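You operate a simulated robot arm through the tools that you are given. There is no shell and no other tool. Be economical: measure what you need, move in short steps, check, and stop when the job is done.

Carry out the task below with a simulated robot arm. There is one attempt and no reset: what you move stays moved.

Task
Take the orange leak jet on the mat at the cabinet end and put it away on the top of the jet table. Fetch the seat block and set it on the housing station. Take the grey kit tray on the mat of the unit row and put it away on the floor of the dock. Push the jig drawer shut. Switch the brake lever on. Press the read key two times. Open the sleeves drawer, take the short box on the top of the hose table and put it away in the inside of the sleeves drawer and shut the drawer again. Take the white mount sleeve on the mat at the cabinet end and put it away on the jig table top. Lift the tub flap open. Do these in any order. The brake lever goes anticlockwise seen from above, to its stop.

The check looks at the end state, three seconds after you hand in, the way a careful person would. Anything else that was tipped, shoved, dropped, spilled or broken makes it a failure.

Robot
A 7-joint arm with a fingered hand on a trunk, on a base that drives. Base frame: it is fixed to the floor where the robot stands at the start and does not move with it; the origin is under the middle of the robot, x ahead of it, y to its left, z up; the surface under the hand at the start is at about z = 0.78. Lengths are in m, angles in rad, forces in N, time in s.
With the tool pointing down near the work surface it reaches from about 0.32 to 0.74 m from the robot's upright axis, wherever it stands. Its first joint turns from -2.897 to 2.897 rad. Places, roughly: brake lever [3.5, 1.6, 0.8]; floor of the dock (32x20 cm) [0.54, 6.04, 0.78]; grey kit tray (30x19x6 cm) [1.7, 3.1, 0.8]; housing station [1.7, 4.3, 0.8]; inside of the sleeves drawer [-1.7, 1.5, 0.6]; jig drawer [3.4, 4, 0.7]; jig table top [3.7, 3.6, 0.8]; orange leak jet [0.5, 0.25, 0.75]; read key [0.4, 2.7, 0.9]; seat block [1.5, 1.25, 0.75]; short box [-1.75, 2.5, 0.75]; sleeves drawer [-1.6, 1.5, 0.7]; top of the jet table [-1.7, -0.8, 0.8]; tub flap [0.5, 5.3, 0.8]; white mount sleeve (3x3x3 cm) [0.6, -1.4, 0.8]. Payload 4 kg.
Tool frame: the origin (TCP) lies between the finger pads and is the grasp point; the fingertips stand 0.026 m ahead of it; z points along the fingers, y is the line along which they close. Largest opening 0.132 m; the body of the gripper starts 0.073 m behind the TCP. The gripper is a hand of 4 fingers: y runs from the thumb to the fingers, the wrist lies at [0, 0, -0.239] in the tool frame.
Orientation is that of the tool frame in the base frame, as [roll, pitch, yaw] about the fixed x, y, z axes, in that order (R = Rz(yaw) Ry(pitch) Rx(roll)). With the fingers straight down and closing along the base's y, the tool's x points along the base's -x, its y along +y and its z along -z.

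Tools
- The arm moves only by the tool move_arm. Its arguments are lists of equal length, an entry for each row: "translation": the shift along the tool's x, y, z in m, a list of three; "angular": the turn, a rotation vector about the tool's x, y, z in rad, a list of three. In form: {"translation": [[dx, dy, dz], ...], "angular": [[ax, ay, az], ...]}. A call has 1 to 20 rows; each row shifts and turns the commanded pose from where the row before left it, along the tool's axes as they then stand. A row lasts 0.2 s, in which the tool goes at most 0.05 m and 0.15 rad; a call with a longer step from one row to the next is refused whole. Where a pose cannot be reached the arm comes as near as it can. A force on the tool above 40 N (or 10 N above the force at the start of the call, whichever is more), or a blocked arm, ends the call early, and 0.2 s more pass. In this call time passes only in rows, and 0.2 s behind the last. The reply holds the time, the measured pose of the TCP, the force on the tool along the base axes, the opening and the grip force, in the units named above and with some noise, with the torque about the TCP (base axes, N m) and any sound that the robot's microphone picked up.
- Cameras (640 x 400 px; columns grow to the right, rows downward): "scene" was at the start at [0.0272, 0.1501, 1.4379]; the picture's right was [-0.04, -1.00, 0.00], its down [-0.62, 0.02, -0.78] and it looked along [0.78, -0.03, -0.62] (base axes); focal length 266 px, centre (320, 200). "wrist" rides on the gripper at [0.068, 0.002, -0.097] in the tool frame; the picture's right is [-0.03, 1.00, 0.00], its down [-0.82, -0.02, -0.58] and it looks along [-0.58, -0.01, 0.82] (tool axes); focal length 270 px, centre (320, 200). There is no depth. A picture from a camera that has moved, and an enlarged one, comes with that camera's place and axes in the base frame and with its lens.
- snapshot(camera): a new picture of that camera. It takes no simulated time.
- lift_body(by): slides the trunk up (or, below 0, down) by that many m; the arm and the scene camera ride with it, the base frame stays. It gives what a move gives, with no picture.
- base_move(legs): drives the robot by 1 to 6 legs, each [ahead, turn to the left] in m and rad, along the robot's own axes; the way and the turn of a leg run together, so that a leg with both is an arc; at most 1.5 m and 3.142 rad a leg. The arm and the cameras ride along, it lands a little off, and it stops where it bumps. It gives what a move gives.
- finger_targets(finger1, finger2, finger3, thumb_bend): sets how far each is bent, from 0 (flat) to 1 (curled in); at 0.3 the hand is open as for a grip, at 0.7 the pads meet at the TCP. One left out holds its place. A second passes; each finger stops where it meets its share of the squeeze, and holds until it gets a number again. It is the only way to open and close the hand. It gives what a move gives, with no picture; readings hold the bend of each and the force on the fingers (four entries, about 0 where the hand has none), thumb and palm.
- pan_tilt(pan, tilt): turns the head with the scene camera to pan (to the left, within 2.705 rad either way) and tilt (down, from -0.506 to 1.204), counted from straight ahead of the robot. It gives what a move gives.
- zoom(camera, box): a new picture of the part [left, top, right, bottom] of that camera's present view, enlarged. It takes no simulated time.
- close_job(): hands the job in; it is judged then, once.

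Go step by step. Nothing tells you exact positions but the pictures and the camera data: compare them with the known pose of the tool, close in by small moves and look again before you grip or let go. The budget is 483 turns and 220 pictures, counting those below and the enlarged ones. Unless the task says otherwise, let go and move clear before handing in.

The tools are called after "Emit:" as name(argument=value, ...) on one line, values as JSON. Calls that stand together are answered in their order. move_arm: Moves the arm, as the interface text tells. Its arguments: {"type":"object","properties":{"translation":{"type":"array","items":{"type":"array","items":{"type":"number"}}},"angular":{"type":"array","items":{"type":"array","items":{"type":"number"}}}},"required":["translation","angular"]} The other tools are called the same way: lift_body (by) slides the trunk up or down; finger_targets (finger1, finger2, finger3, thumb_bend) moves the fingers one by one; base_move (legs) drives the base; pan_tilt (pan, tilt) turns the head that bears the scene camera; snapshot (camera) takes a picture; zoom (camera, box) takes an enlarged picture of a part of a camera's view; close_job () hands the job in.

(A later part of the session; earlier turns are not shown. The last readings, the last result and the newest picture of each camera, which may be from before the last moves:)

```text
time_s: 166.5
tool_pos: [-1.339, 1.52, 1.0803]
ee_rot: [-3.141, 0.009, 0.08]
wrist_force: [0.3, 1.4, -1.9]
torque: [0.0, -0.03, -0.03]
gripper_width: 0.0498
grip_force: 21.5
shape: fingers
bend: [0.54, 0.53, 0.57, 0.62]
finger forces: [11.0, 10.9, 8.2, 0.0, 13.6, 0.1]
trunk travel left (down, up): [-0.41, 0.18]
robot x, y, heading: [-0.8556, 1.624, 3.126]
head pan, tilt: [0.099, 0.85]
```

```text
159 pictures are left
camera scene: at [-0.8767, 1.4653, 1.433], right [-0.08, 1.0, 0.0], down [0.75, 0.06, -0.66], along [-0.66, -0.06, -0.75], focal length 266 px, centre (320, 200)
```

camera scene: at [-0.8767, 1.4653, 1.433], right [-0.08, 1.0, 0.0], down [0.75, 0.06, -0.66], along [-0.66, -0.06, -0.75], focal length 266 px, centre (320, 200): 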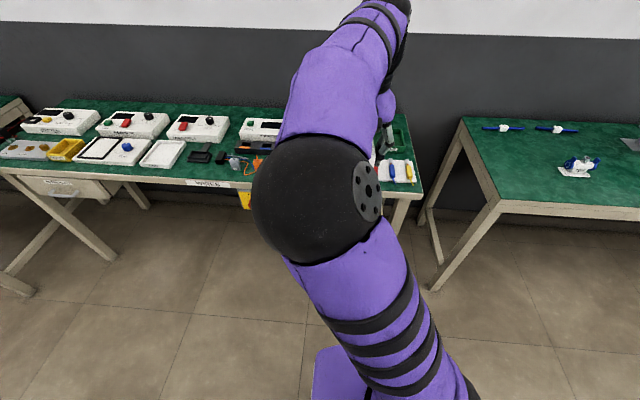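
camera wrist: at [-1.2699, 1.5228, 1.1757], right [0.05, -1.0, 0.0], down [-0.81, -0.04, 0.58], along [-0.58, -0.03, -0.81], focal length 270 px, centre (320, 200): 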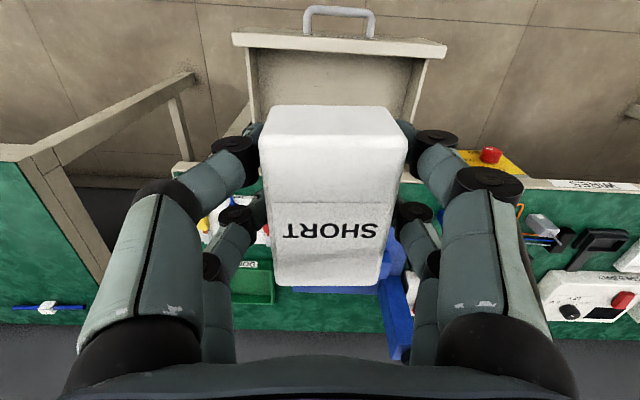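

The drawer's opening spans x≈-1.32…-1.50, y≈1.375…1.616. I align the box over it at [-1.395, 1.495] and lower.

Emit:
move_arm(translation=[[0, 0, 0], [-0.028, 0.013, 0], [-0.028, 0.012, 0], [0, 0, 0.045], [0, 0, 0.045], [0, 0, 0.045], [0, 0, 0.045]], angular=[[0, 0, 0.08], [0, 0, 0], [0, 0, 0], [0, 0, 0], [0, 0, 0], [0, 0, 0], [0, 0, 0]])

Emit:
snapshot(camera="wrist")

Emit:
pan_tilt(pan=-0.15, tilt=1.0)

Emit:
snapshot(camera="scene")

```text
time_s: 168.1
tool_pos: [-1.3979, 1.4943, 0.9002]
ee_rot: [3.139, 0.008, -0.001]
wrist_force: [0.1, -0.6, 0.0]
torque: [-0.02, 0.02, 0.0]
gripper_width: 0.0502
grip_force: 21.5
shape: fingers
bend: [0.54, 0.53, 0.57, 0.62]
finger forces: [10.9, 10.8, 7.9, 0.0, 13.7, 0.0]
trunk travel left (down, up): [-0.41, 0.18]
robot x, y, heading: [-0.8554, 1.6217, 3.122]
head pan, tilt: [0.099, 0.85]
```

```text
158 pictures are left
camera wrist: at [-1.3276, 1.4926, 0.9972], right [-0.03, -1.0, 0.0], down [-0.81, 0.02, 0.58], along [-0.58, 0.01, -0.81], focal length 270 px, centre (320, 200)
```

wrist: 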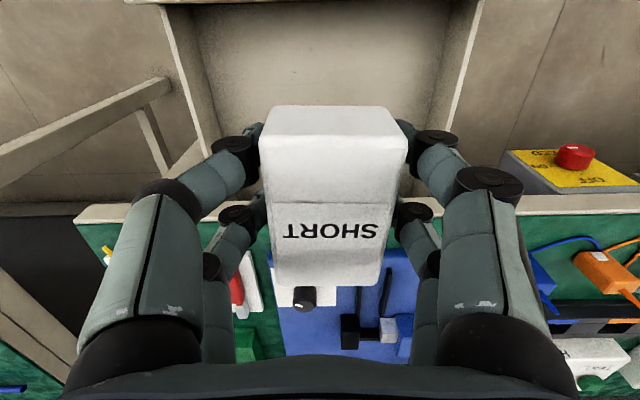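

```text
time_s: 168.9
tool_pos: [-1.3967, 1.4951, 0.901]
ee_rot: [3.138, 0.009, 0.0]
wrist_force: [0.0, -0.1, -0.9]
torque: [-0.02, -0.01, 0.01]
gripper_width: 0.05
grip_force: 21.3
shape: fingers
bend: [0.54, 0.53, 0.57, 0.62]
finger forces: [10.9, 10.8, 7.9, 0.1, 13.7, 0.0]
trunk travel left (down, up): [-0.41, 0.18]
robot x, y, heading: [-0.8597, 1.6271, 3.125]
head pan, tilt: [-0.15, 1.0]
```

```text
157 pictures are left
camera scene: at [-0.8676, 1.4833, 1.4219], right [0.16, 0.99, 0.0], down [0.83, -0.14, -0.54], along [-0.53, 0.09, -0.84], focal length 266 px, centre (320, 200)
```

scene: 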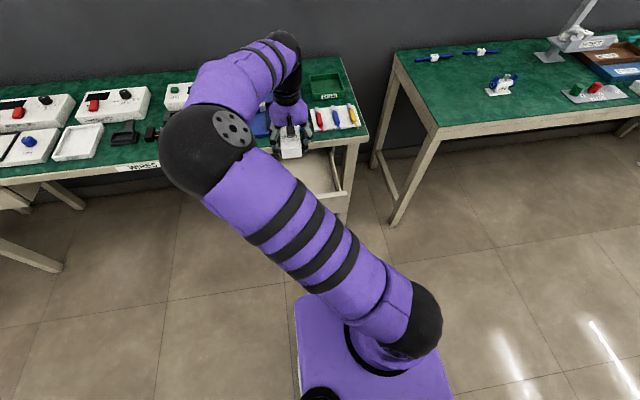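

Clear so far. I lower with the trunk so that the arm posture stays, until the box just enters the drawer.

Emit:
lift_body(by=-0.15)

Emit:
snapshot(camera="wrist")

Emit:
snapshot(camera="scene")

```text
time_s: 170.6
tool_pos: [-1.397, 1.4948, 0.7505]
ee_rot: [-3.141, 0.009, 0.001]
wrist_force: [1.0, -0.5, -1.3]
torque: [-0.02, -0.02, 0.0]
gripper_width: 0.0497
grip_force: 22.0
shape: fingers
bend: [0.54, 0.53, 0.57, 0.62]
finger forces: [10.9, 10.8, 8.0, 0.0, 13.6, 0.1]
trunk travel left (down, up): [-0.26, 0.33]
robot x, y, heading: [-0.8549, 1.6283, 3.126]
head pan, tilt: [-0.15, 1.0]
```

```text
156 pictures are left
camera wrist: at [-1.3274, 1.4926, 0.8476], right [-0.03, -1.0, 0.0], down [-0.81, 0.02, 0.58], along [-0.58, 0.01, -0.81], focal length 270 px, centre (320, 200)
```

wrist: 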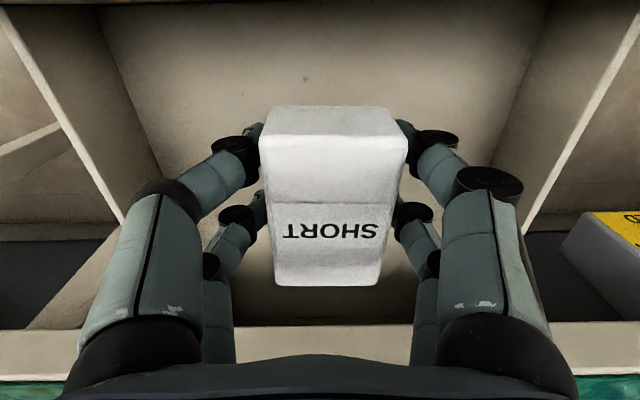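

```text
155 pictures are left
camera scene: at [-0.8675, 1.4834, 1.2719], right [0.16, 0.99, 0.0], down [0.83, -0.14, -0.54], along [-0.53, 0.09, -0.84], focal length 266 px, centre (320, 200)
```

scene: 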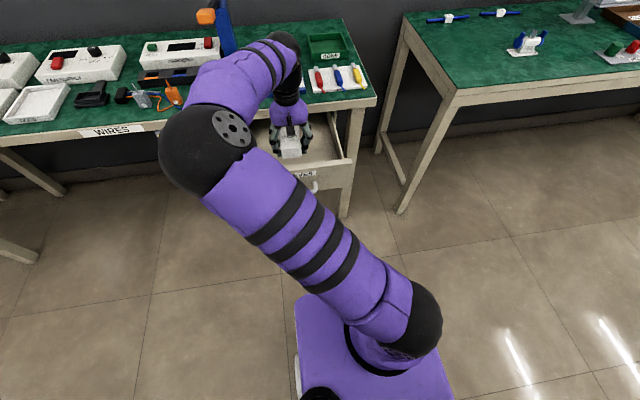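

The drawer floor seems at z≈0.665. I lower with small arm steps and watch the force.

Emit:
move_arm(translation=[[0, 0, 0.02], [0, 0, 0.015], [0, 0, 0]], angular=[[0, 0, 0], [0, 0, 0], [0, 0, 0]])

Emit:
move_arm(translation=[[0, 0, 0.006], [0, 0, 0.006]], angular=[[0, 0, 0], [0, 0, 0]])

Emit:
snapshot(camera="wrist")

```text
time_s: 171.4
tool_pos: [-1.3966, 1.4961, 0.7154]
ee_rot: [3.141, 0.006, -0.001]
wrist_force: [0.3, -0.2, -0.6]
torque: [0.0, 0.0, -0.03]
gripper_width: 0.0503
grip_force: 21.3
shape: fingers
bend: [0.54, 0.53, 0.57, 0.62]
finger forces: [10.8, 10.8, 8.0, 0.1, 13.7, 0.0]
trunk travel left (down, up): [-0.26, 0.33]
robot x, y, heading: [-0.854, 1.6236, 3.128]
head pan, tilt: [-0.15, 1.0]
```

```text
time_s: 172.0
tool_pos: [-1.3974, 1.4945, 0.7036]
ee_rot: [3.139, 0.007, 0.001]
wrist_force: [0.0, 0.6, -1.3]
torque: [0.03, -0.01, -0.04]
gripper_width: 0.05
grip_force: 21.8
shape: fingers
bend: [0.54, 0.53, 0.57, 0.62]
finger forces: [10.9, 10.8, 8.0, 0.0, 13.7, 0.1]
trunk travel left (down, up): [-0.26, 0.33]
robot x, y, heading: [-0.857, 1.6273, 3.123]
head pan, tilt: [-0.15, 1.0]
```

```text
154 pictures are left
camera wrist: at [-1.3293, 1.4935, 0.8003], right [-0.03, -1.0, 0.0], down [-0.81, 0.02, 0.58], along [-0.58, 0.01, -0.81], focal length 270 px, centre (320, 200)
```

wrist: 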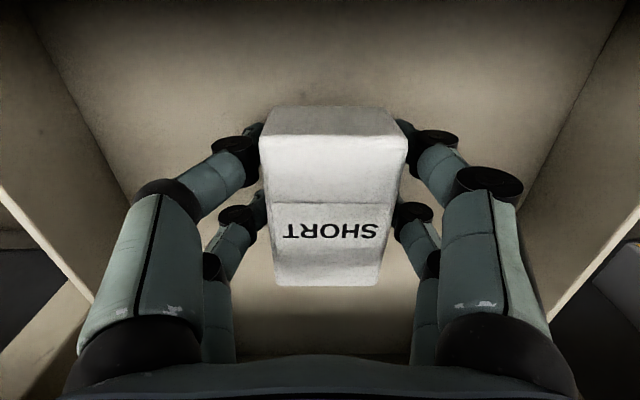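

Emit:
move_arm(translation=[[0, 0, 0.006], [0, 0, 0.005], [0, 0, 0]], angular=[[0, 0, 0], [0, 0, 0], [0, 0, 0]])

Emit:
move_arm(translation=[[0, 0, 0.005], [0, 0, 0.003], [0, 0, 0]], angular=[[0, 0, 0], [0, 0, 0], [0, 0, 0]])

Emit:
snapshot(camera="wrist")

```text
time_s: 172.8
tool_pos: [-1.3973, 1.4946, 0.6925]
ee_rot: [3.139, 0.008, 0.001]
wrist_force: [0.1, -0.8, -1.6]
torque: [0.01, 0.01, -0.01]
gripper_width: 0.0498
grip_force: 21.8
shape: fingers
bend: [0.54, 0.53, 0.57, 0.62]
finger forces: [10.9, 10.8, 8.0, 0.0, 13.7, 0.0]
trunk travel left (down, up): [-0.26, 0.33]
robot x, y, heading: [-0.8575, 1.629, 3.13]
head pan, tilt: [-0.15, 1.0]
```

```text
time_s: 173.6
tool_pos: [-1.3971, 1.4944, 0.6853]
ee_rot: [3.141, 0.008, -0.002]
wrist_force: [-0.2, -0.9, -0.1]
torque: [-0.02, 0.01, 0.02]
gripper_width: 0.0498
grip_force: 21.7
shape: fingers
bend: [0.54, 0.53, 0.57, 0.62]
finger forces: [11.0, 10.9, 7.9, 0.0, 13.6, 0.0]
trunk travel left (down, up): [-0.26, 0.33]
robot x, y, heading: [-0.8555, 1.6265, 3.126]
head pan, tilt: [-0.15, 1.0]
```

```text
153 pictures are left
camera wrist: at [-1.3278, 1.493, 0.7817], right [-0.03, -1.0, 0.0], down [-0.81, 0.02, 0.58], along [-0.58, 0.01, -0.81], focal length 270 px, centre (320, 200)
```

wrist: 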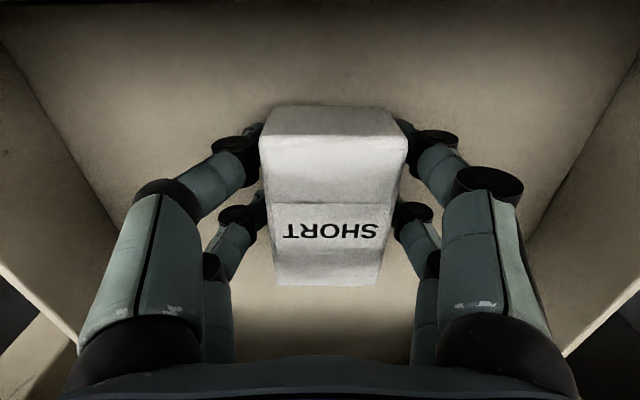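

I shift 2 cm inward to keep the wrist camera clear of the drawer front, then continue down.

Emit:
move_arm(translation=[[-0.02, 0, 0], [0, 0, 0.004], [0, 0, 0.003], [0, 0, 0]], angular=[[0, 0, 0], [0, 0, 0], [0, 0, 0], [0, 0, 0]])

Emit:
move_arm(translation=[[0, 0, 0.004], [0, 0, 0.003], [0, 0, 0]], angular=[[0, 0, 0], [0, 0, 0], [0, 0, 0]])

```text
time_s: 174.6
tool_pos: [-1.4177, 1.4955, 0.6799]
ee_rot: [3.14, 0.013, -0.003]
wrist_force: [1.6, 0.6, 22.9]
torque: [-0.76, -0.07, 0.03]
gripper_width: 0.05
grip_force: 32.8
shape: fingers
bend: [0.55, 0.54, 0.57, 0.63]
finger forces: [22.5, 20.2, 9.4, 0.0, 13.6, 0.1]
trunk travel left (down, up): [-0.26, 0.33]
robot x, y, heading: [-0.859, 1.6274, 3.125]
head pan, tilt: [-0.15, 1.0]
```

```text
time_s: 175.0
tool_pos: [-1.4202, 1.4953, 0.6809]
ee_rot: [3.138, 0.021, -0.001]
wrist_force: [-0.5, 1.4, 17.5]
torque: [-0.56, -0.19, 0.01]
gripper_width: 0.0501
grip_force: 30.9
shape: fingers
bend: [0.57, 0.54, 0.58, 0.63]
finger forces: [24.5, 13.6, 9.6, 0.0, 13.5, 0.0]
trunk travel left (down, up): [-0.26, 0.33]
robot x, y, heading: [-0.8612, 1.6245, 3.126]
head pan, tilt: [-0.15, 1.0]
stopped in row 1: the force on the tool passed its limit at 46 N (the readings are from after the stop); the commanded pose is now the measured one
```

On the floor. I ease up 4 mm and open partially.

Emit:
move_arm(translation=[[0, 0, -0.003]], angular=[[0, 0, 0]])

Emit:
finger_targets(finger1=0.46, finger2=0.46, finger3=0.46, thumb_bend=0.46)

Emit:
move_arm(translation=[[0, 0, -0.005], [0, 0, -0.005]], angular=[[0, 0, 0], [0, 0, 0]])

Emit:
snapshot(camera="wrist")

```text
time_s: 175.4
tool_pos: [-1.4191, 1.4941, 0.6801]
ee_rot: [3.14, 0.017, -0.003]
wrist_force: [-1.7, 1.4, 8.3]
torque: [-0.28, 0.02, -0.09]
gripper_width: 0.0498
grip_force: 26.6
shape: fingers
bend: [0.57, 0.54, 0.58, 0.63]
finger forces: [15.9, 14.6, 8.3, 0.0, 13.6, 0.0]
trunk travel left (down, up): [-0.26, 0.33]
robot x, y, heading: [-0.8566, 1.6239, 3.128]
head pan, tilt: [-0.15, 1.0]
```

```text
time_s: 176.4
tool_pos: [-1.4185, 1.4939, 0.6813]
ee_rot: [3.138, 0.016, -0.002]
wrist_force: [-1.4, -5.5, 14.4]
torque: [0.43, -0.35, -0.11]
gripper_width: 0.0703
grip_force: 7.2
shape: fingers
bend: [0.46, 0.46, 0.46, 0.5]
finger forces: [0.0, 0.0, 0.0, 0.1, 14.6, 0.1]
trunk travel left (down, up): [-0.26, 0.33]
robot x, y, heading: [-0.8585, 1.6281, 3.126]
head pan, tilt: [-0.15, 1.0]
```

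```text
time_s: 177.0
tool_pos: [-1.4178, 1.4941, 0.6911]
ee_rot: [3.139, 0.015, -0.003]
wrist_force: [-0.1, -0.2, 0.1]
torque: [0.02, -0.01, -0.01]
gripper_width: 0.0793
grip_force: 0.1
shape: fingers
bend: [0.46, 0.46, 0.46, 0.46]
finger forces: [0.0, 0.1, 0.1, 0.0, 0.0, 0.0]
trunk travel left (down, up): [-0.26, 0.33]
robot x, y, heading: [-0.8581, 1.6232, 3.127]
head pan, tilt: [-0.15, 1.0]
```

```text
152 pictures are left
camera wrist: at [-1.3484, 1.4927, 0.7858], right [-0.03, -1.0, 0.0], down [-0.81, 0.02, 0.59], along [-0.59, 0.01, -0.81], focal length 270 px, centre (320, 200)
```

wrist: 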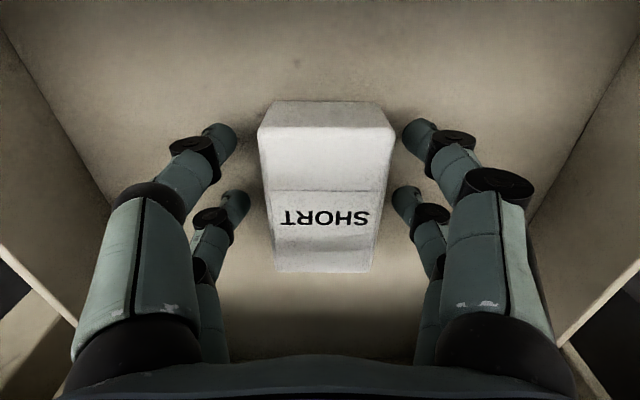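

Released inside the drawer. I rise straight up and check the box, then will push the drawer shut.

Emit:
lift_body(by=0.25)

Emit:
snapshot(camera="wrist")

Emit:
finger_targets(finger1=0.7, finger2=0.7, finger3=0.7, thumb_bend=0.7)

Emit:
base_move(legs=[[-0.3, 0]])

Emit:
move_arm(translation=[[0, 0, 0], [0, 0, 0], [0, 0, 0], [0, 0, 0], [0, 0, 0], [0, 0, 0]], angular=[[0, -0.14, 0], [0, -0.14, 0], [0, -0.14, 0], [0, -0.14, 0], [0, -0.14, 0], [0, -0.14, 0]])

Emit:
snapshot(camera="scene")

```text
time_s: 179.6
tool_pos: [-1.4179, 1.4936, 0.9402]
ee_rot: [3.141, 0.016, -0.001]
wrist_force: [-0.2, -0.4, -0.3]
torque: [0.02, 0.03, 0.0]
gripper_width: 0.0794
grip_force: 0.1
shape: fingers
bend: [0.46, 0.46, 0.46, 0.46]
finger forces: [0.1, 0.1, 0.0, 0.0, 0.0, 0.1]
trunk travel left (down, up): [-0.51, 0.08]
robot x, y, heading: [-0.8557, 1.6275, 3.128]
head pan, tilt: [-0.15, 1.0]
```

```text
151 pictures are left
camera wrist: at [-1.3486, 1.4926, 1.0362], right [-0.03, -1.0, 0.0], down [-0.81, 0.02, 0.59], along [-0.59, 0.01, -0.81], focal length 270 px, centre (320, 200)
```

wrist: 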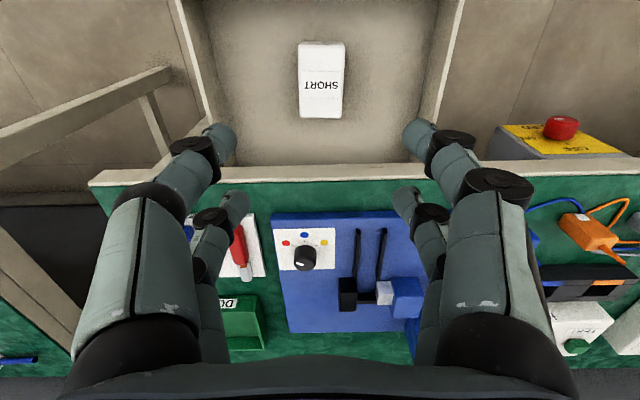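

```text
time_s: 180.6
tool_pos: [-1.4178, 1.4941, 0.9393]
ee_rot: [3.138, 0.015, -0.002]
wrist_force: [0.0, -0.4, 0.5]
torque: [-0.02, 0.01, 0.0]
gripper_width: 0.0015
grip_force: 0.1
shape: fingers
bend: [0.7, 0.7, 0.7, 0.7]
finger forces: [0.1, 0.1, 0.1, 0.1, 0.1, 0.0]
trunk travel left (down, up): [-0.51, 0.08]
robot x, y, heading: [-0.8554, 1.6268, 3.125]
head pan, tilt: [-0.15, 1.0]
```

```text
time_s: 182.6
tool_pos: [-1.117, 1.4865, 0.9413]
ee_rot: [3.139, 0.014, 0.005]
wrist_force: [0.0, -0.7, 1.0]
torque: [0.01, 0.0, -0.02]
gripper_width: 0.0014
grip_force: 0.0
shape: fingers
bend: [0.7, 0.7, 0.7, 0.7]
finger forces: [0.1, 0.0, 0.1, 0.0, 0.0, 0.0]
trunk travel left (down, up): [-0.51, 0.08]
robot x, y, heading: [-0.556, 1.6208, 3.133]
head pan, tilt: [-0.15, 1.0]
```

```text
time_s: 184.0
tool_pos: [-1.1181, 1.4836, 0.9406]
ee_rot: [3.122, 0.795, 0.0]
wrist_force: [0.0, -0.2, 0.5]
torque: [0.03, -0.03, 0.01]
gripper_width: 0.0012
grip_force: 0.0
shape: fingers
bend: [0.7, 0.7, 0.7, 0.7]
finger forces: [0.1, 0.0, 0.0, 0.0, 0.1, 0.0]
out of reach, approached as far as the arm can: row 5
trunk travel left (down, up): [-0.51, 0.08]
robot x, y, heading: [-0.5552, 1.6249, 3.132]
head pan, tilt: [-0.15, 1.0]
```

```text
150 pictures are left
camera scene: at [-0.5667, 1.48, 1.522], right [0.16, 0.99, 0.0], down [0.83, -0.13, -0.54], along [-0.53, 0.08, -0.84], focal length 266 px, centre (320, 200)
```

scene: 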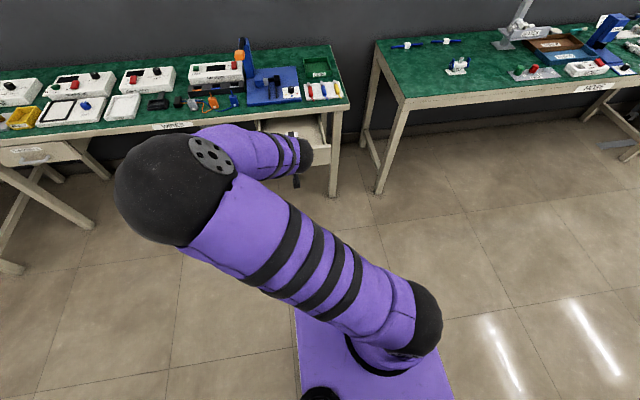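

Emit:
lift_body(by=-0.205)

Emit:
snapshot(camera="wrist")

Emit:
snapshot(camera="scene")

```text
time_s: 186.2
tool_pos: [-1.1183, 1.4845, 0.7354]
ee_rot: [3.122, 0.797, 0.003]
wrist_force: [-0.2, 0.5, 0.6]
torque: [0.03, 0.04, 0.01]
gripper_width: 0.0014
grip_force: 0.0
shape: fingers
bend: [0.7, 0.7, 0.7, 0.7]
finger forces: [0.1, 0.0, 0.1, 0.0, 0.0, 0.0]
trunk travel left (down, up): [-0.305, 0.285]
robot x, y, heading: [-0.5584, 1.6224, 3.135]
head pan, tilt: [-0.15, 1.0]
```

```text
149 pictures are left
camera wrist: at [-1.0005, 1.484, 0.7541], right [0.0, -1.0, 0.03], down [-0.16, 0.03, 0.99], along [-0.99, 0.0, -0.16], focal length 270 px, centre (320, 200)
```

wrist: 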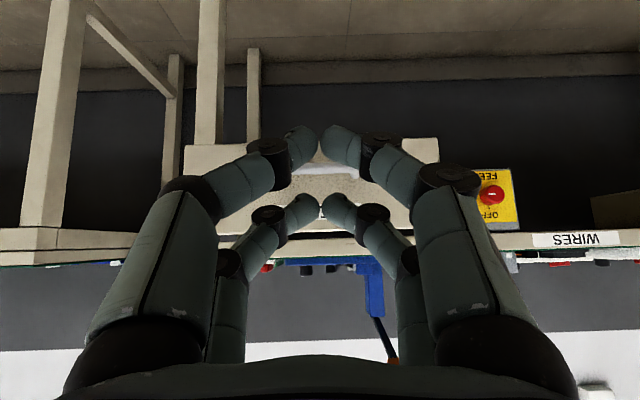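

```text
148 pictures are left
camera scene: at [-0.5667, 1.4799, 1.317], right [0.16, 0.99, 0.0], down [0.83, -0.13, -0.54], along [-0.53, 0.09, -0.84], focal length 266 px, centre (320, 200)
```

scene: 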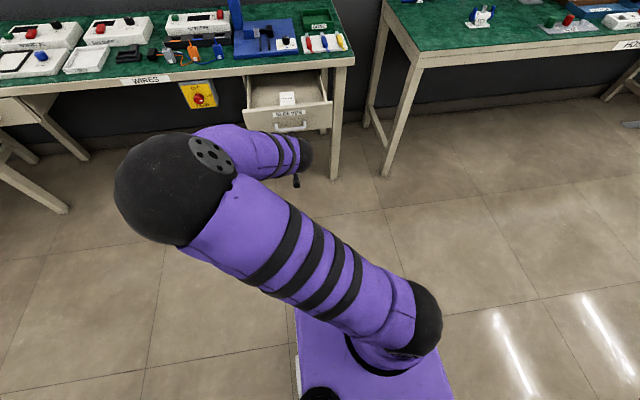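

Lined up with the drawer front. I drive ahead to push it shut.

Emit:
base_move(legs=[[0.33, 0]])

Emit:
snapshot(camera="scene")

```text
time_s: 188.4
tool_pos: [-1.4483, 1.4821, 0.735]
ee_rot: [3.12, 0.796, 0.006]
wrist_force: [0.8, 0.0, 0.3]
torque: [-0.02, 0.0, -0.01]
gripper_width: 0.0012
grip_force: 0.0
shape: fingers
bend: [0.7, 0.7, 0.7, 0.7]
finger forces: [0.0, 0.0, 0.1, 0.0, 0.0, 0.0]
trunk travel left (down, up): [-0.305, 0.285]
robot x, y, heading: [-0.8884, 1.6234, 3.14]
head pan, tilt: [-0.15, 1.0]
```

```text
147 pictures are left
camera scene: at [-0.8978, 1.4814, 1.3169], right [0.15, 0.99, 0.0], down [0.83, -0.13, -0.54], along [-0.53, 0.08, -0.84], focal length 266 px, centre (320, 200)
```

scene: 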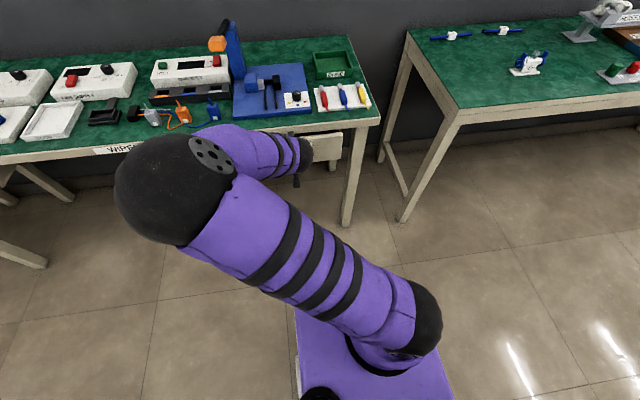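

Nearly closed; I finish with small arm pushes until resistance.

Emit:
move_arm(translation=[[-0.007, 0, 0.0071], [-0.007, 0, 0.0071], [-0.007, 0, 0.0071], [-0.007, 0, 0.0071], [-0.007, 0, 0.0071]], angular=[[0, 0, 0], [0, 0, 0], [0, 0, 0], [0, 0, 0], [0, 0, 0]])

Emit:
snapshot(camera="wrist")

```text
time_s: 189.3
tool_pos: [-1.4711, 1.4808, 0.7294]
ee_rot: [3.131, 0.783, 0.014]
wrist_force: [17.4, 0.1, 1.7]
torque: [-0.04, 0.07, 0.02]
gripper_width: 0.0014
grip_force: 11.2
shape: fingers
bend: [0.7, 0.71, 0.72, 0.7]
finger forces: [0.0, 10.5, 11.4, 0.0, 0.1, 0.0]
trunk travel left (down, up): [-0.305, 0.285]
robot x, y, heading: [-0.8868, 1.6205, 3.142]
head pan, tilt: [-0.15, 1.0]
stopped in row 4: the force on the tool passed its limit at 50 N (the readings are from after the stop); the commanded pose is now the measured one
```

```text
146 pictures are left
camera wrist: at [-1.3541, 1.4827, 0.7507], right [0.0, -1.0, 0.03], down [-0.17, 0.03, 0.98], along [-0.99, -0.01, -0.17], focal length 270 px, centre (320, 200)
```

wrist: 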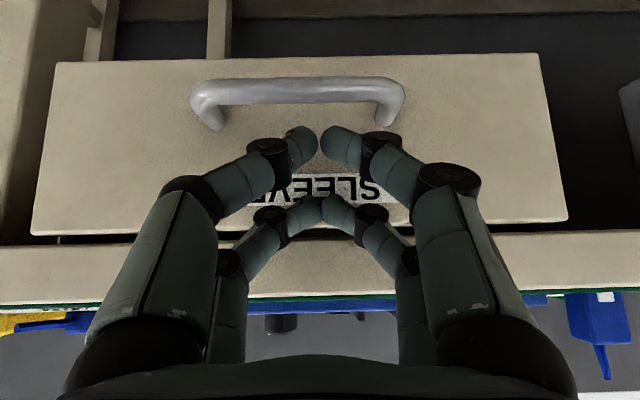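

Firm resistance: the drawer is at its stop. I back off and verify.

Emit:
base_move(legs=[[-0.35, 0]])

Emit:
lift_body(by=0.105)

Emit:
snapshot(camera="scene")

```text
time_s: 191.6
tool_pos: [-1.125, 1.4811, 0.7298]
ee_rot: [3.125, 0.787, 0.011]
wrist_force: [-0.3, -0.5, -0.3]
torque: [0.02, 0.01, -0.05]
gripper_width: 0.0015
grip_force: 0.2
shape: fingers
bend: [0.7, 0.7, 0.7, 0.7]
finger forces: [0.1, 0.1, 0.0, 0.0, 0.1, 0.0]
trunk travel left (down, up): [-0.305, 0.285]
robot x, y, heading: [-0.5401, 1.6247, 3.145]
head pan, tilt: [-0.15, 1.0]
```

```text
time_s: 192.9
tool_pos: [-1.1257, 1.4817, 0.8351]
ee_rot: [3.125, 0.783, 0.009]
wrist_force: [0.1, -0.1, -0.5]
torque: [0.0, 0.03, 0.01]
gripper_width: 0.0015
grip_force: 0.0
shape: fingers
bend: [0.7, 0.7, 0.7, 0.7]
finger forces: [0.1, 0.0, 0.0, 0.0, 0.0, 0.1]
trunk travel left (down, up): [-0.41, 0.18]
robot x, y, heading: [-0.5405, 1.6208, 3.142]
head pan, tilt: [-0.15, 1.0]
```

```text
145 pictures are left
camera scene: at [-0.5495, 1.4807, 1.4219], right [0.15, 0.99, 0.0], down [0.83, -0.13, -0.54], along [-0.53, 0.08, -0.84], focal length 266 px, centre (320, 200)
```

scene: 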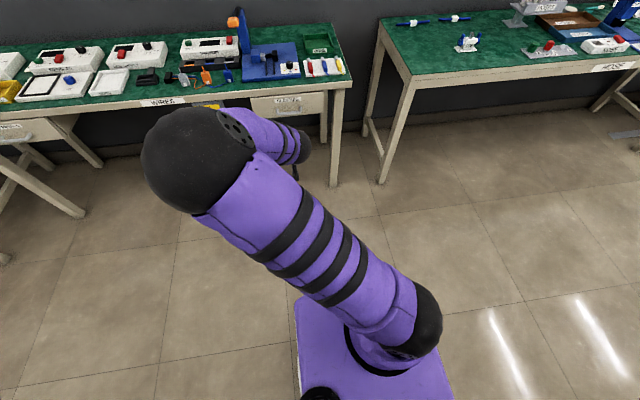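

The sleeves drawer is shut with everything else in place. Next the read key near [0.4, 2.7]: I straighten the hand, turn around and drive there.

Emit:
move_arm(translation=[[0, 0, -0.04], [0, 0, -0.04], [0, 0, -0.04], [0, 0, -0.04], [0, 0, 0], [0, 0, 0]], angular=[[0, 0.13, 0], [0, 0.13, 0], [0, 0.13, 0], [0, 0.13, 0], [0, 0.13, 0], [0, 0.13, 0]])

Emit:
base_move(legs=[[0, -1.571], [1.0, 0], [0, -1.571]])

Emit:
pan_tilt(pan=0.0, tilt=0.6)

Emit:
snapshot(camera="scene")

```text
time_s: 194.3
tool_pos: [-1.0354, 1.4856, 0.9681]
ee_rot: [3.128, 0.004, 0.021]
wrist_force: [0.8, 0.3, -0.1]
torque: [0.0, 0.03, 0.02]
gripper_width: 0.0012
grip_force: 0.0
shape: fingers
bend: [0.7, 0.7, 0.7, 0.7]
finger forces: [0.0, 0.0, 0.0, 0.0, 0.0, 0.0]
trunk travel left (down, up): [-0.41, 0.18]
robot x, y, heading: [-0.5413, 1.621, 3.136]
head pan, tilt: [-0.15, 1.0]
```

```text
time_s: 207.9
tool_pos: [-0.0557, 2.7367, 0.9685]
ee_rot: [3.131, 0.006, -3.126]
wrist_force: [0.5, 0.8, 0.6]
torque: [-0.01, 0.01, 0.0]
gripper_width: 0.0014
grip_force: 0.1
shape: fingers
bend: [0.7, 0.7, 0.7, 0.7]
finger forces: [0.1, 0.0, 0.1, 0.0, 0.0, 0.1]
trunk travel left (down, up): [-0.41, 0.18]
robot x, y, heading: [-0.552, 2.6016, -0.009]
head pan, tilt: [-0.15, 1.0]
```

```text
time_s: 208.7
tool_pos: [-0.0566, 2.738, 0.967]
ee_rot: [3.13, 0.005, -3.125]
wrist_force: [-0.8, -0.3, -0.5]
torque: [0.0, 0.0, 0.02]
gripper_width: 0.0015
grip_force: 0.1
shape: fingers
bend: [0.7, 0.7, 0.7, 0.7]
finger forces: [0.0, 0.1, 0.0, 0.0, 0.0, 0.0]
trunk travel left (down, up): [-0.41, 0.18]
robot x, y, heading: [-0.5542, 2.6018, -0.008]
head pan, tilt: [0.0, 0.6]
```

```text
144 pictures are left
camera scene: at [-0.5212, 2.7554, 1.4539], right [-0.01, -1.0, 0.0], down [-0.57, 0.01, -0.82], along [0.82, -0.01, -0.57], focal length 266 px, centre (320, 200)
```

scene: 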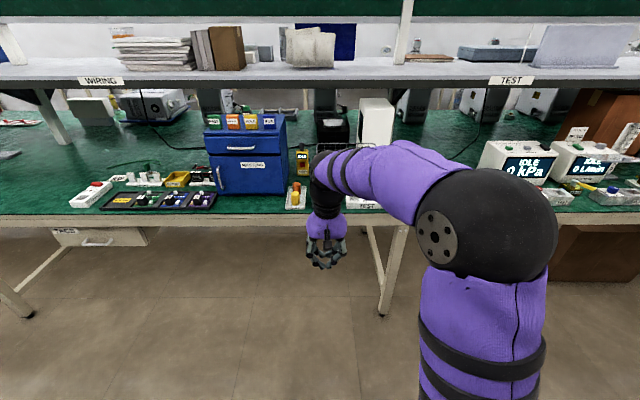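

Emit:
zoom(camera="scene", box=[250, 100, 490, 250])

```text
2.67 times, centred on (370, 175) of scene
camera zoom: at [-0.5212, 2.7554, 1.4539], right [-0.01, -1.0, 0.0], down [-0.57, 0.01, -0.82], along [0.82, -0.01, -0.57], focal length 708 px, centre (187, 267)
```

zoom: 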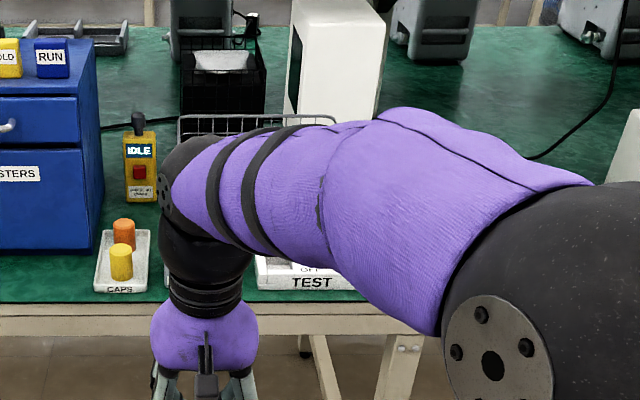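

The arm hides the area. I turn the base right and pan the head left to see past it.

Emit:
base_move(legs=[[0, -0.7]])

Emit:
pan_tilt(pan=0.7, tilt=0.6)

Emit:
zoom(camera="scene", box=[200, 80, 520, 280])

```text
time_s: 211.2
tool_pos: [-0.0872, 2.3877, 0.9674]
ee_rot: [3.13, 0.004, 2.46]
wrist_force: [0.1, -0.6, -0.2]
torque: [-0.04, 0.02, 0.03]
gripper_width: 0.0014
grip_force: 0.1
shape: fingers
bend: [0.7, 0.7, 0.7, 0.7]
finger forces: [0.1, 0.0, 0.0, 0.0, 0.0, 0.0]
trunk travel left (down, up): [-0.41, 0.18]
robot x, y, heading: [-0.5505, 2.5982, -0.707]
head pan, tilt: [0.0, 0.6]
```

```text
time_s: 212.3
tool_pos: [-0.0864, 2.3868, 0.9678]
ee_rot: [3.13, 0.006, 2.459]
wrist_force: [0.1, 0.0, 0.3]
torque: [-0.03, 0.03, -0.02]
gripper_width: 0.0011
grip_force: 0.1
shape: fingers
bend: [0.7, 0.7, 0.7, 0.7]
finger forces: [0.1, 0.1, 0.0, 0.0, 0.1, 0.0]
trunk travel left (down, up): [-0.41, 0.18]
robot x, y, heading: [-0.5492, 2.6003, -0.709]
head pan, tilt: [0.7, 0.6]
```

```text
2.00 times, centred on (360, 180) of scene
camera zoom: at [-0.4085, 2.757, 1.4539], right [-0.01, -1.0, 0.0], down [-0.57, 0.01, -0.82], along [0.82, -0.01, -0.57], focal length 531 px, centre (240, 240)
```

zoom: 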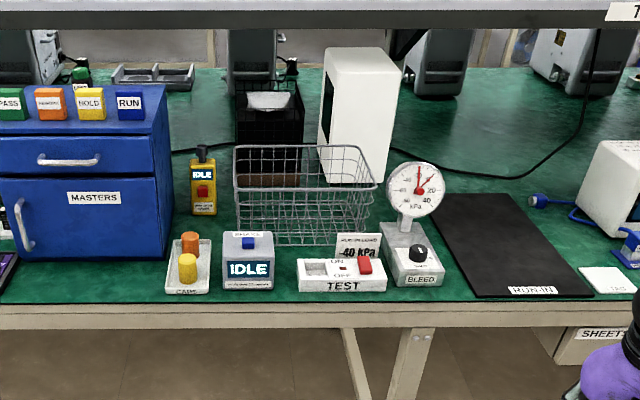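

Emit:
zoom(camera="scene", box=[280, 150, 400, 230])

```text
5.00 times, centred on (340, 190) of scene
camera zoom: at [-0.4085, 2.757, 1.4539], right [-0.01, -1.0, 0.0], down [-0.57, 0.01, -0.82], along [0.82, -0.01, -0.57], focal length 1328 px, centre (220, 250)
```

zoom: 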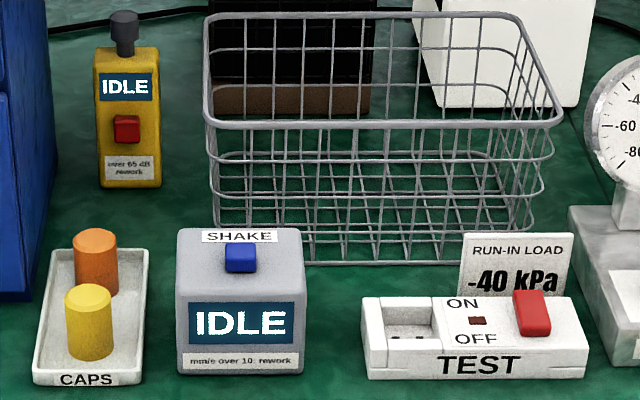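

The SHAKE meter with the blue key at about [0.425, 2.731, 0.878] matches the given place of the read key. I turn back and drive up to it.

Emit:
base_move(legs=[[0, 0.705], [0.38, 0]])

Emit:
pan_tilt(pan=0, tilt=0.85)

Emit:
snapshot(camera="scene")

Emit:
snapshot(camera="wrist")

```text
time_s: 216.7
tool_pos: [0.3108, 2.7495, 0.9678]
ee_rot: [3.132, 0.005, -3.109]
wrist_force: [-0.4, 0.3, 0.2]
torque: [-0.01, -0.01, 0.02]
gripper_width: 0.001
grip_force: 0.0
shape: fingers
bend: [0.7, 0.7, 0.7, 0.7]
finger forces: [0.0, 0.0, 0.1, 0.1, 0.0, 0.0]
trunk travel left (down, up): [-0.41, 0.18]
robot x, y, heading: [-0.1849, 2.603, 0.012]
head pan, tilt: [0.7, 0.6]
```

```text
time_s: 217.8
tool_pos: [0.3117, 2.7489, 0.9691]
ee_rot: [3.131, 0.005, -3.109]
wrist_force: [0.1, -0.2, -1.0]
torque: [0.01, -0.01, -0.03]
gripper_width: 0.0015
grip_force: 0.0
shape: fingers
bend: [0.7, 0.7, 0.7, 0.7]
finger forces: [0.0, 0.0, 0.0, 0.0, 0.0, 0.1]
trunk travel left (down, up): [-0.41, 0.18]
robot x, y, heading: [-0.1818, 2.6081, 0.004]
head pan, tilt: [0.0, 0.85]
```

```text
140 pictures are left
camera scene: at [-0.1642, 2.76, 1.4331], right [0.01, -1.0, 0.0], down [-0.75, -0.01, -0.66], along [0.66, 0.01, -0.75], focal length 266 px, centre (320, 200)
```

scene: 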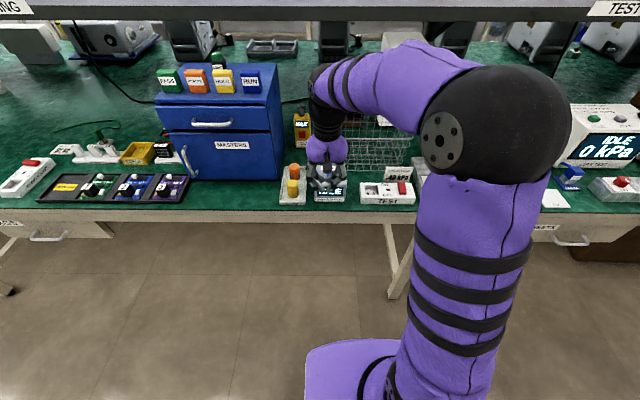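

```text
139 pictures are left
camera wrist: at [0.2416, 2.7485, 1.0648], right [-0.01, 1.0, 0.01], down [0.81, 0.0, 0.58], along [0.58, 0.01, -0.81], focal length 270 px, centre (320, 200)
```

wrist: 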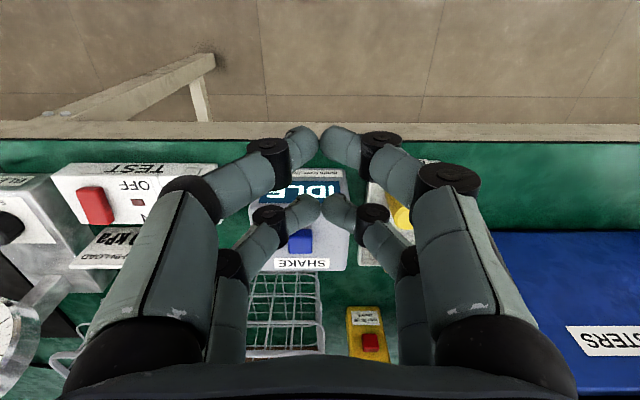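

The key is confirmed at [0.425, 2.732]. I place the rear fingertip pair over it and lower close to it.

Emit:
move_arm(translation=[[-0.048, -0.01, 0], [-0.0484, -0.01, 0], [0, 0, 0.025], [0, 0, 0.02]], angular=[[0, 0, 0], [0, 0, 0], [0, 0, 0], [0, 0, 0]])

Emit:
snapshot(camera="wrist")

Emit:
zoom(camera="scene", box=[270, 130, 390, 210])

```text
time_s: 218.8
tool_pos: [0.405, 2.7345, 0.9224]
ee_rot: [3.131, 0.006, -3.11]
wrist_force: [-1.1, 0.2, -1.0]
torque: [0.02, -0.01, 0.02]
gripper_width: 0.0014
grip_force: 0.1
shape: fingers
bend: [0.7, 0.7, 0.7, 0.7]
finger forces: [0.0, 0.1, 0.0, 0.0, 0.0, 0.0]
trunk travel left (down, up): [-0.41, 0.18]
robot x, y, heading: [-0.1837, 2.6105, 0.011]
head pan, tilt: [0.0, 0.85]
```

```text
138 pictures are left
camera wrist: at [0.337, 2.7315, 1.0191], right [-0.01, 1.0, 0.01], down [0.81, 0.0, 0.58], along [0.58, 0.01, -0.81], focal length 270 px, centre (320, 200)
```

wrist: 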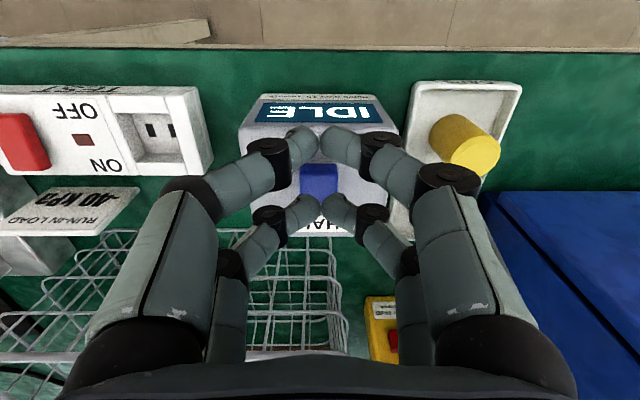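

```text
5.00 times, centred on (330, 170) of scene
camera zoom: at [-0.1643, 2.7599, 1.433], right [0.01, -1.0, 0.0], down [-0.75, -0.01, -0.66], along [0.66, 0.0, -0.75], focal length 1328 px, centre (270, 350)
```

zoom: 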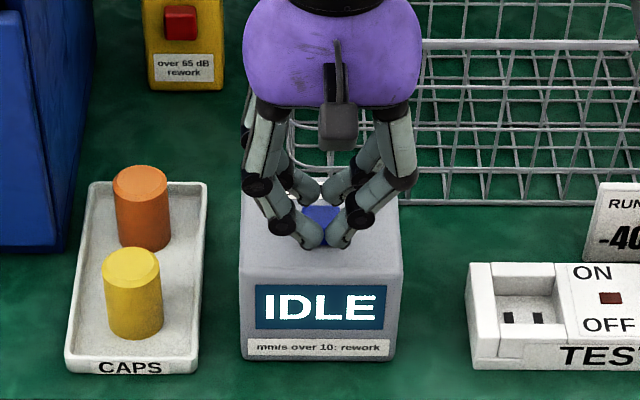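

Aligned. First press: lower in small steps and listen.

Emit:
move_arm(translation=[[-0.002, 0, 0.01], [0, 0, 0.006], [0, 0, 0.004], [0, 0, 0]], angular=[[0, 0, 0], [0, 0, 0], [0, 0, 0], [0, 0, 0]])

Emit:
zoom(camera="scene", box=[270, 130, 390, 210])

```text
time_s: 219.8
tool_pos: [0.4084, 2.7336, 0.9039]
ee_rot: [3.131, 0.007, -3.108]
wrist_force: [0.4, 1.2, 1.6]
torque: [-0.03, -0.05, -0.05]
gripper_width: 0.0009
grip_force: 1.4
shape: fingers
bend: [0.7, 0.7, 0.7, 0.7]
finger forces: [0.0, 0.4, 1.6, 0.1, 0.0, 0.0]
trunk travel left (down, up): [-0.41, 0.18]
robot x, y, heading: [-0.1826, 2.6052, 0.013]
head pan, tilt: [0.0, 0.85]
heard: click
```

```text
5.00 times, centred on (330, 170) of scene
camera zoom: at [-0.1643, 2.7598, 1.4331], right [0.01, -1.0, 0.0], down [-0.75, -0.01, -0.66], along [0.66, 0.0, -0.75], focal length 1328 px, centre (270, 350)
```

zoom: 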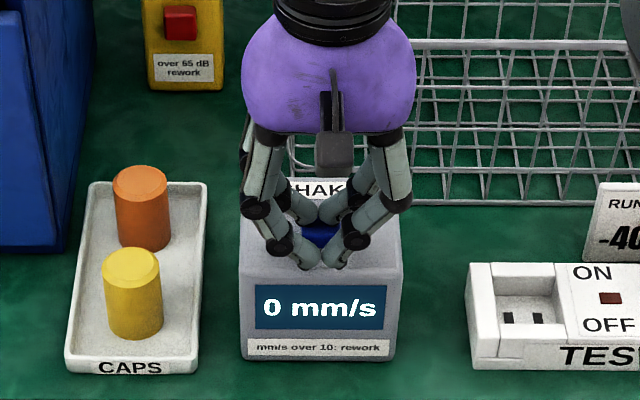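

The key clicked once and the display reads 0 mm/s. I rise off and press a second time.

Emit:
move_arm(translation=[[0, 0, -0.02], [0, 0, 0], [0, 0, 0]], angular=[[0, 0, 0], [0, 0, 0], [0, 0, 0]])

Emit:
zoom(camera="scene", box=[270, 130, 390, 210])

Emit:
move_arm(translation=[[0, 0, 0.01], [0, 0, 0.006], [0, 0, 0.004], [0, 0, 0]], angular=[[0, 0, 0], [0, 0, 0], [0, 0, 0], [0, 0, 0]])

Emit:
zoom(camera="scene", box=[270, 130, 390, 210])

```text
time_s: 220.6
tool_pos: [0.4091, 2.7329, 0.9233]
ee_rot: [3.132, 0.006, -3.108]
wrist_force: [0.4, 0.2, -0.2]
torque: [-0.02, 0.02, -0.02]
gripper_width: 0.0012
grip_force: 0.2
shape: fingers
bend: [0.7, 0.7, 0.7, 0.7]
finger forces: [0.1, 0.0, 0.0, 0.0, 0.0, 0.0]
trunk travel left (down, up): [-0.41, 0.18]
robot x, y, heading: [-0.1813, 2.6072, 0.012]
head pan, tilt: [0.0, 0.85]
```

```text
5.00 times, centred on (330, 170) of scene
camera zoom: at [-0.1642, 2.7599, 1.433], right [0.01, -1.0, 0.0], down [-0.75, -0.01, -0.66], along [0.66, 0.0, -0.75], focal length 1328 px, centre (270, 350)
```

zoom: 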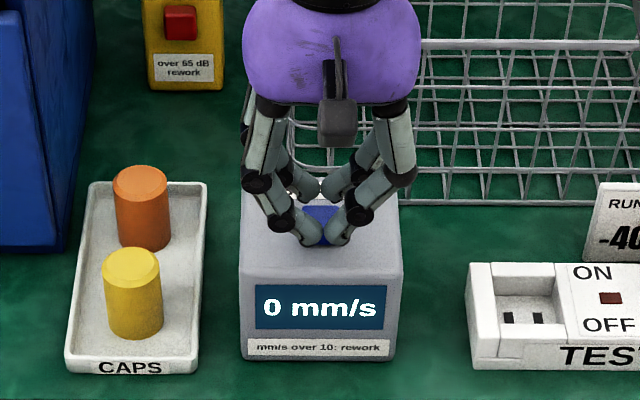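

```text
time_s: 221.6
tool_pos: [0.4096, 2.7338, 0.9022]
ee_rot: [3.13, 0.005, -3.108]
wrist_force: [0.8, -0.3, 2.3]
torque: [-0.03, -0.08, 0.0]
gripper_width: 0.0012
grip_force: 1.0
shape: fingers
bend: [0.7, 0.7, 0.7, 0.7]
finger forces: [0.0, 0.4, 2.2, 0.1, 0.1, 0.0]
trunk travel left (down, up): [-0.41, 0.18]
robot x, y, heading: [-0.1839, 2.6086, 0.008]
head pan, tilt: [0.0, 0.85]
heard: click
```

```text
5.00 times, centred on (330, 170) of scene
camera zoom: at [-0.1644, 2.7598, 1.4331], right [0.01, -1.0, 0.0], down [-0.75, -0.01, -0.66], along [0.66, 0.0, -0.75], focal length 1328 px, centre (270, 350)
```

zoom: 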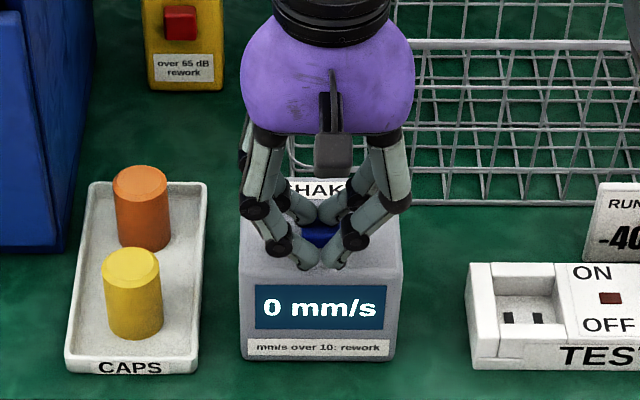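

Two clicks, done. I rise, back off and drive along the bench to the tub flap near [0.5, 5.3].

Emit:
move_arm(translation=[[0, 0, -0.04], [0, 0, -0.04], [0, 0, -0.04]], angular=[[0, 0, 0], [0, 0, 0], [0, 0, 0]])

Emit:
base_move(legs=[[-0.35, 0], [0, 1.56], [1.4, 0], [1.0, 0]])

Emit:
pan_tilt(pan=-1.1, tilt=0.5)

Emit:
snapshot(camera="scene")

```text
time_s: 222.4
tool_pos: [0.4079, 2.7319, 1.0206]
ee_rot: [3.131, 0.007, -3.107]
wrist_force: [0.7, 0.4, 0.1]
torque: [0.04, 0.03, 0.01]
gripper_width: 0.0013
grip_force: 0.0
shape: fingers
bend: [0.7, 0.7, 0.7, 0.7]
finger forces: [0.1, 0.1, 0.0, 0.0, 0.0, 0.0]
trunk travel left (down, up): [-0.41, 0.18]
robot x, y, heading: [-0.1842, 2.6069, 0.006]
head pan, tilt: [0.0, 0.85]
```

```text
time_s: 240.2
tool_pos: [-0.4591, 5.6223, 1.0206]
ee_rot: [3.13, 0.005, -1.612]
wrist_force: [0.4, 0.8, 0.3]
torque: [0.04, 0.01, -0.01]
gripper_width: 0.0014
grip_force: 0.1
shape: fingers
bend: [0.7, 0.7, 0.7, 0.7]
finger forces: [0.1, 0.0, 0.0, 0.1, 0.0, 0.0]
trunk travel left (down, up): [-0.41, 0.18]
robot x, y, heading: [-0.3783, 5.0213, 1.501]
head pan, tilt: [0.0, 0.85]
```

```text
time_s: 241.6
tool_pos: [-0.459, 5.6225, 1.0202]
ee_rot: [3.131, 0.008, -1.614]
wrist_force: [-1.6, -0.5, 0.2]
torque: [-0.02, 0.0, 0.0]
gripper_width: 0.0012
grip_force: 0.0
shape: fingers
bend: [0.7, 0.7, 0.7, 0.7]
finger forces: [0.1, 0.1, 0.0, 0.0, 0.0, 0.0]
trunk travel left (down, up): [-0.41, 0.18]
robot x, y, heading: [-0.3792, 5.022, 1.503]
head pan, tilt: [-1.1, 0.499]
```

```text
133 pictures are left
camera scene: at [-0.4503, 5.0103, 1.463], right [0.39, -0.92, 0.0], down [-0.44, -0.19, -0.88], along [0.81, 0.35, -0.48], focal length 266 px, centre (320, 200)
```

scene: 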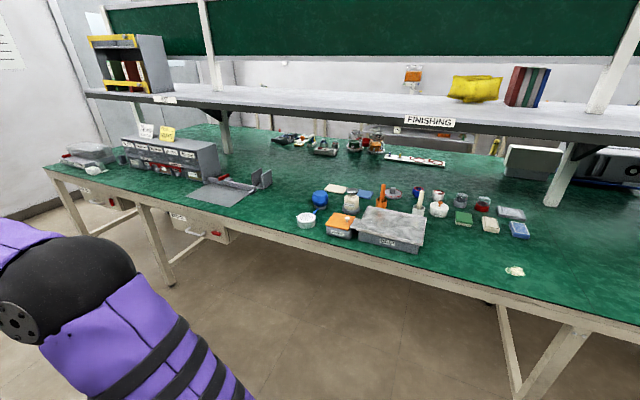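

Emit:
zoom(camera="scene", box=[270, 170, 470, 280])

Emit:
zoom(camera="scene", box=[60, 100, 300, 250])

```text
3.20 times, centred on (370, 225) of scene
camera zoom: at [-0.4503, 5.0103, 1.463], right [0.39, -0.92, 0.0], down [-0.44, -0.19, -0.88], along [0.81, 0.35, -0.48], focal length 850 px, centre (160, 120)
```

zoom: 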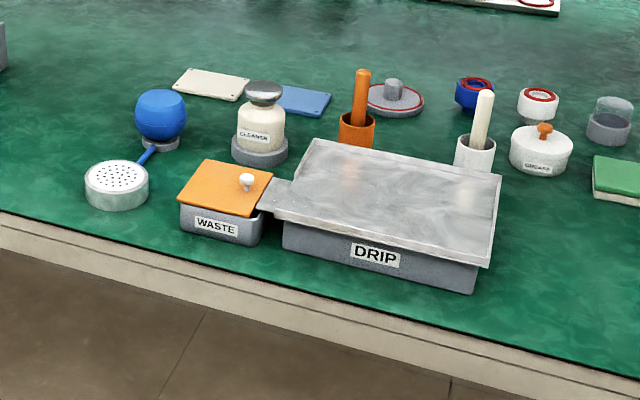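

```text
2.67 times, centred on (180, 175) of scene
camera zoom: at [-0.4503, 5.0103, 1.463], right [0.39, -0.92, 0.0], down [-0.44, -0.19, -0.88], along [0.81, 0.35, -0.48], focal length 708 px, centre (693, 267)
```

zoom: 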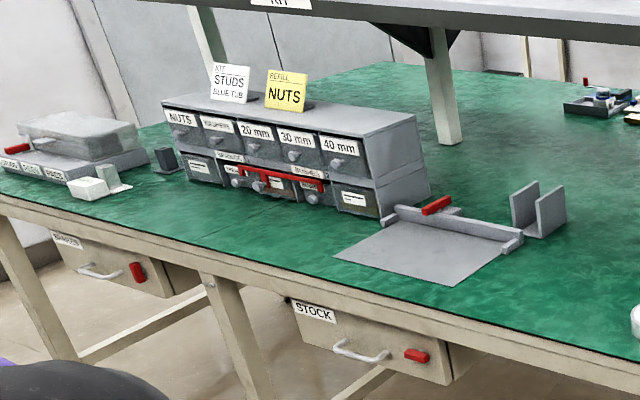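

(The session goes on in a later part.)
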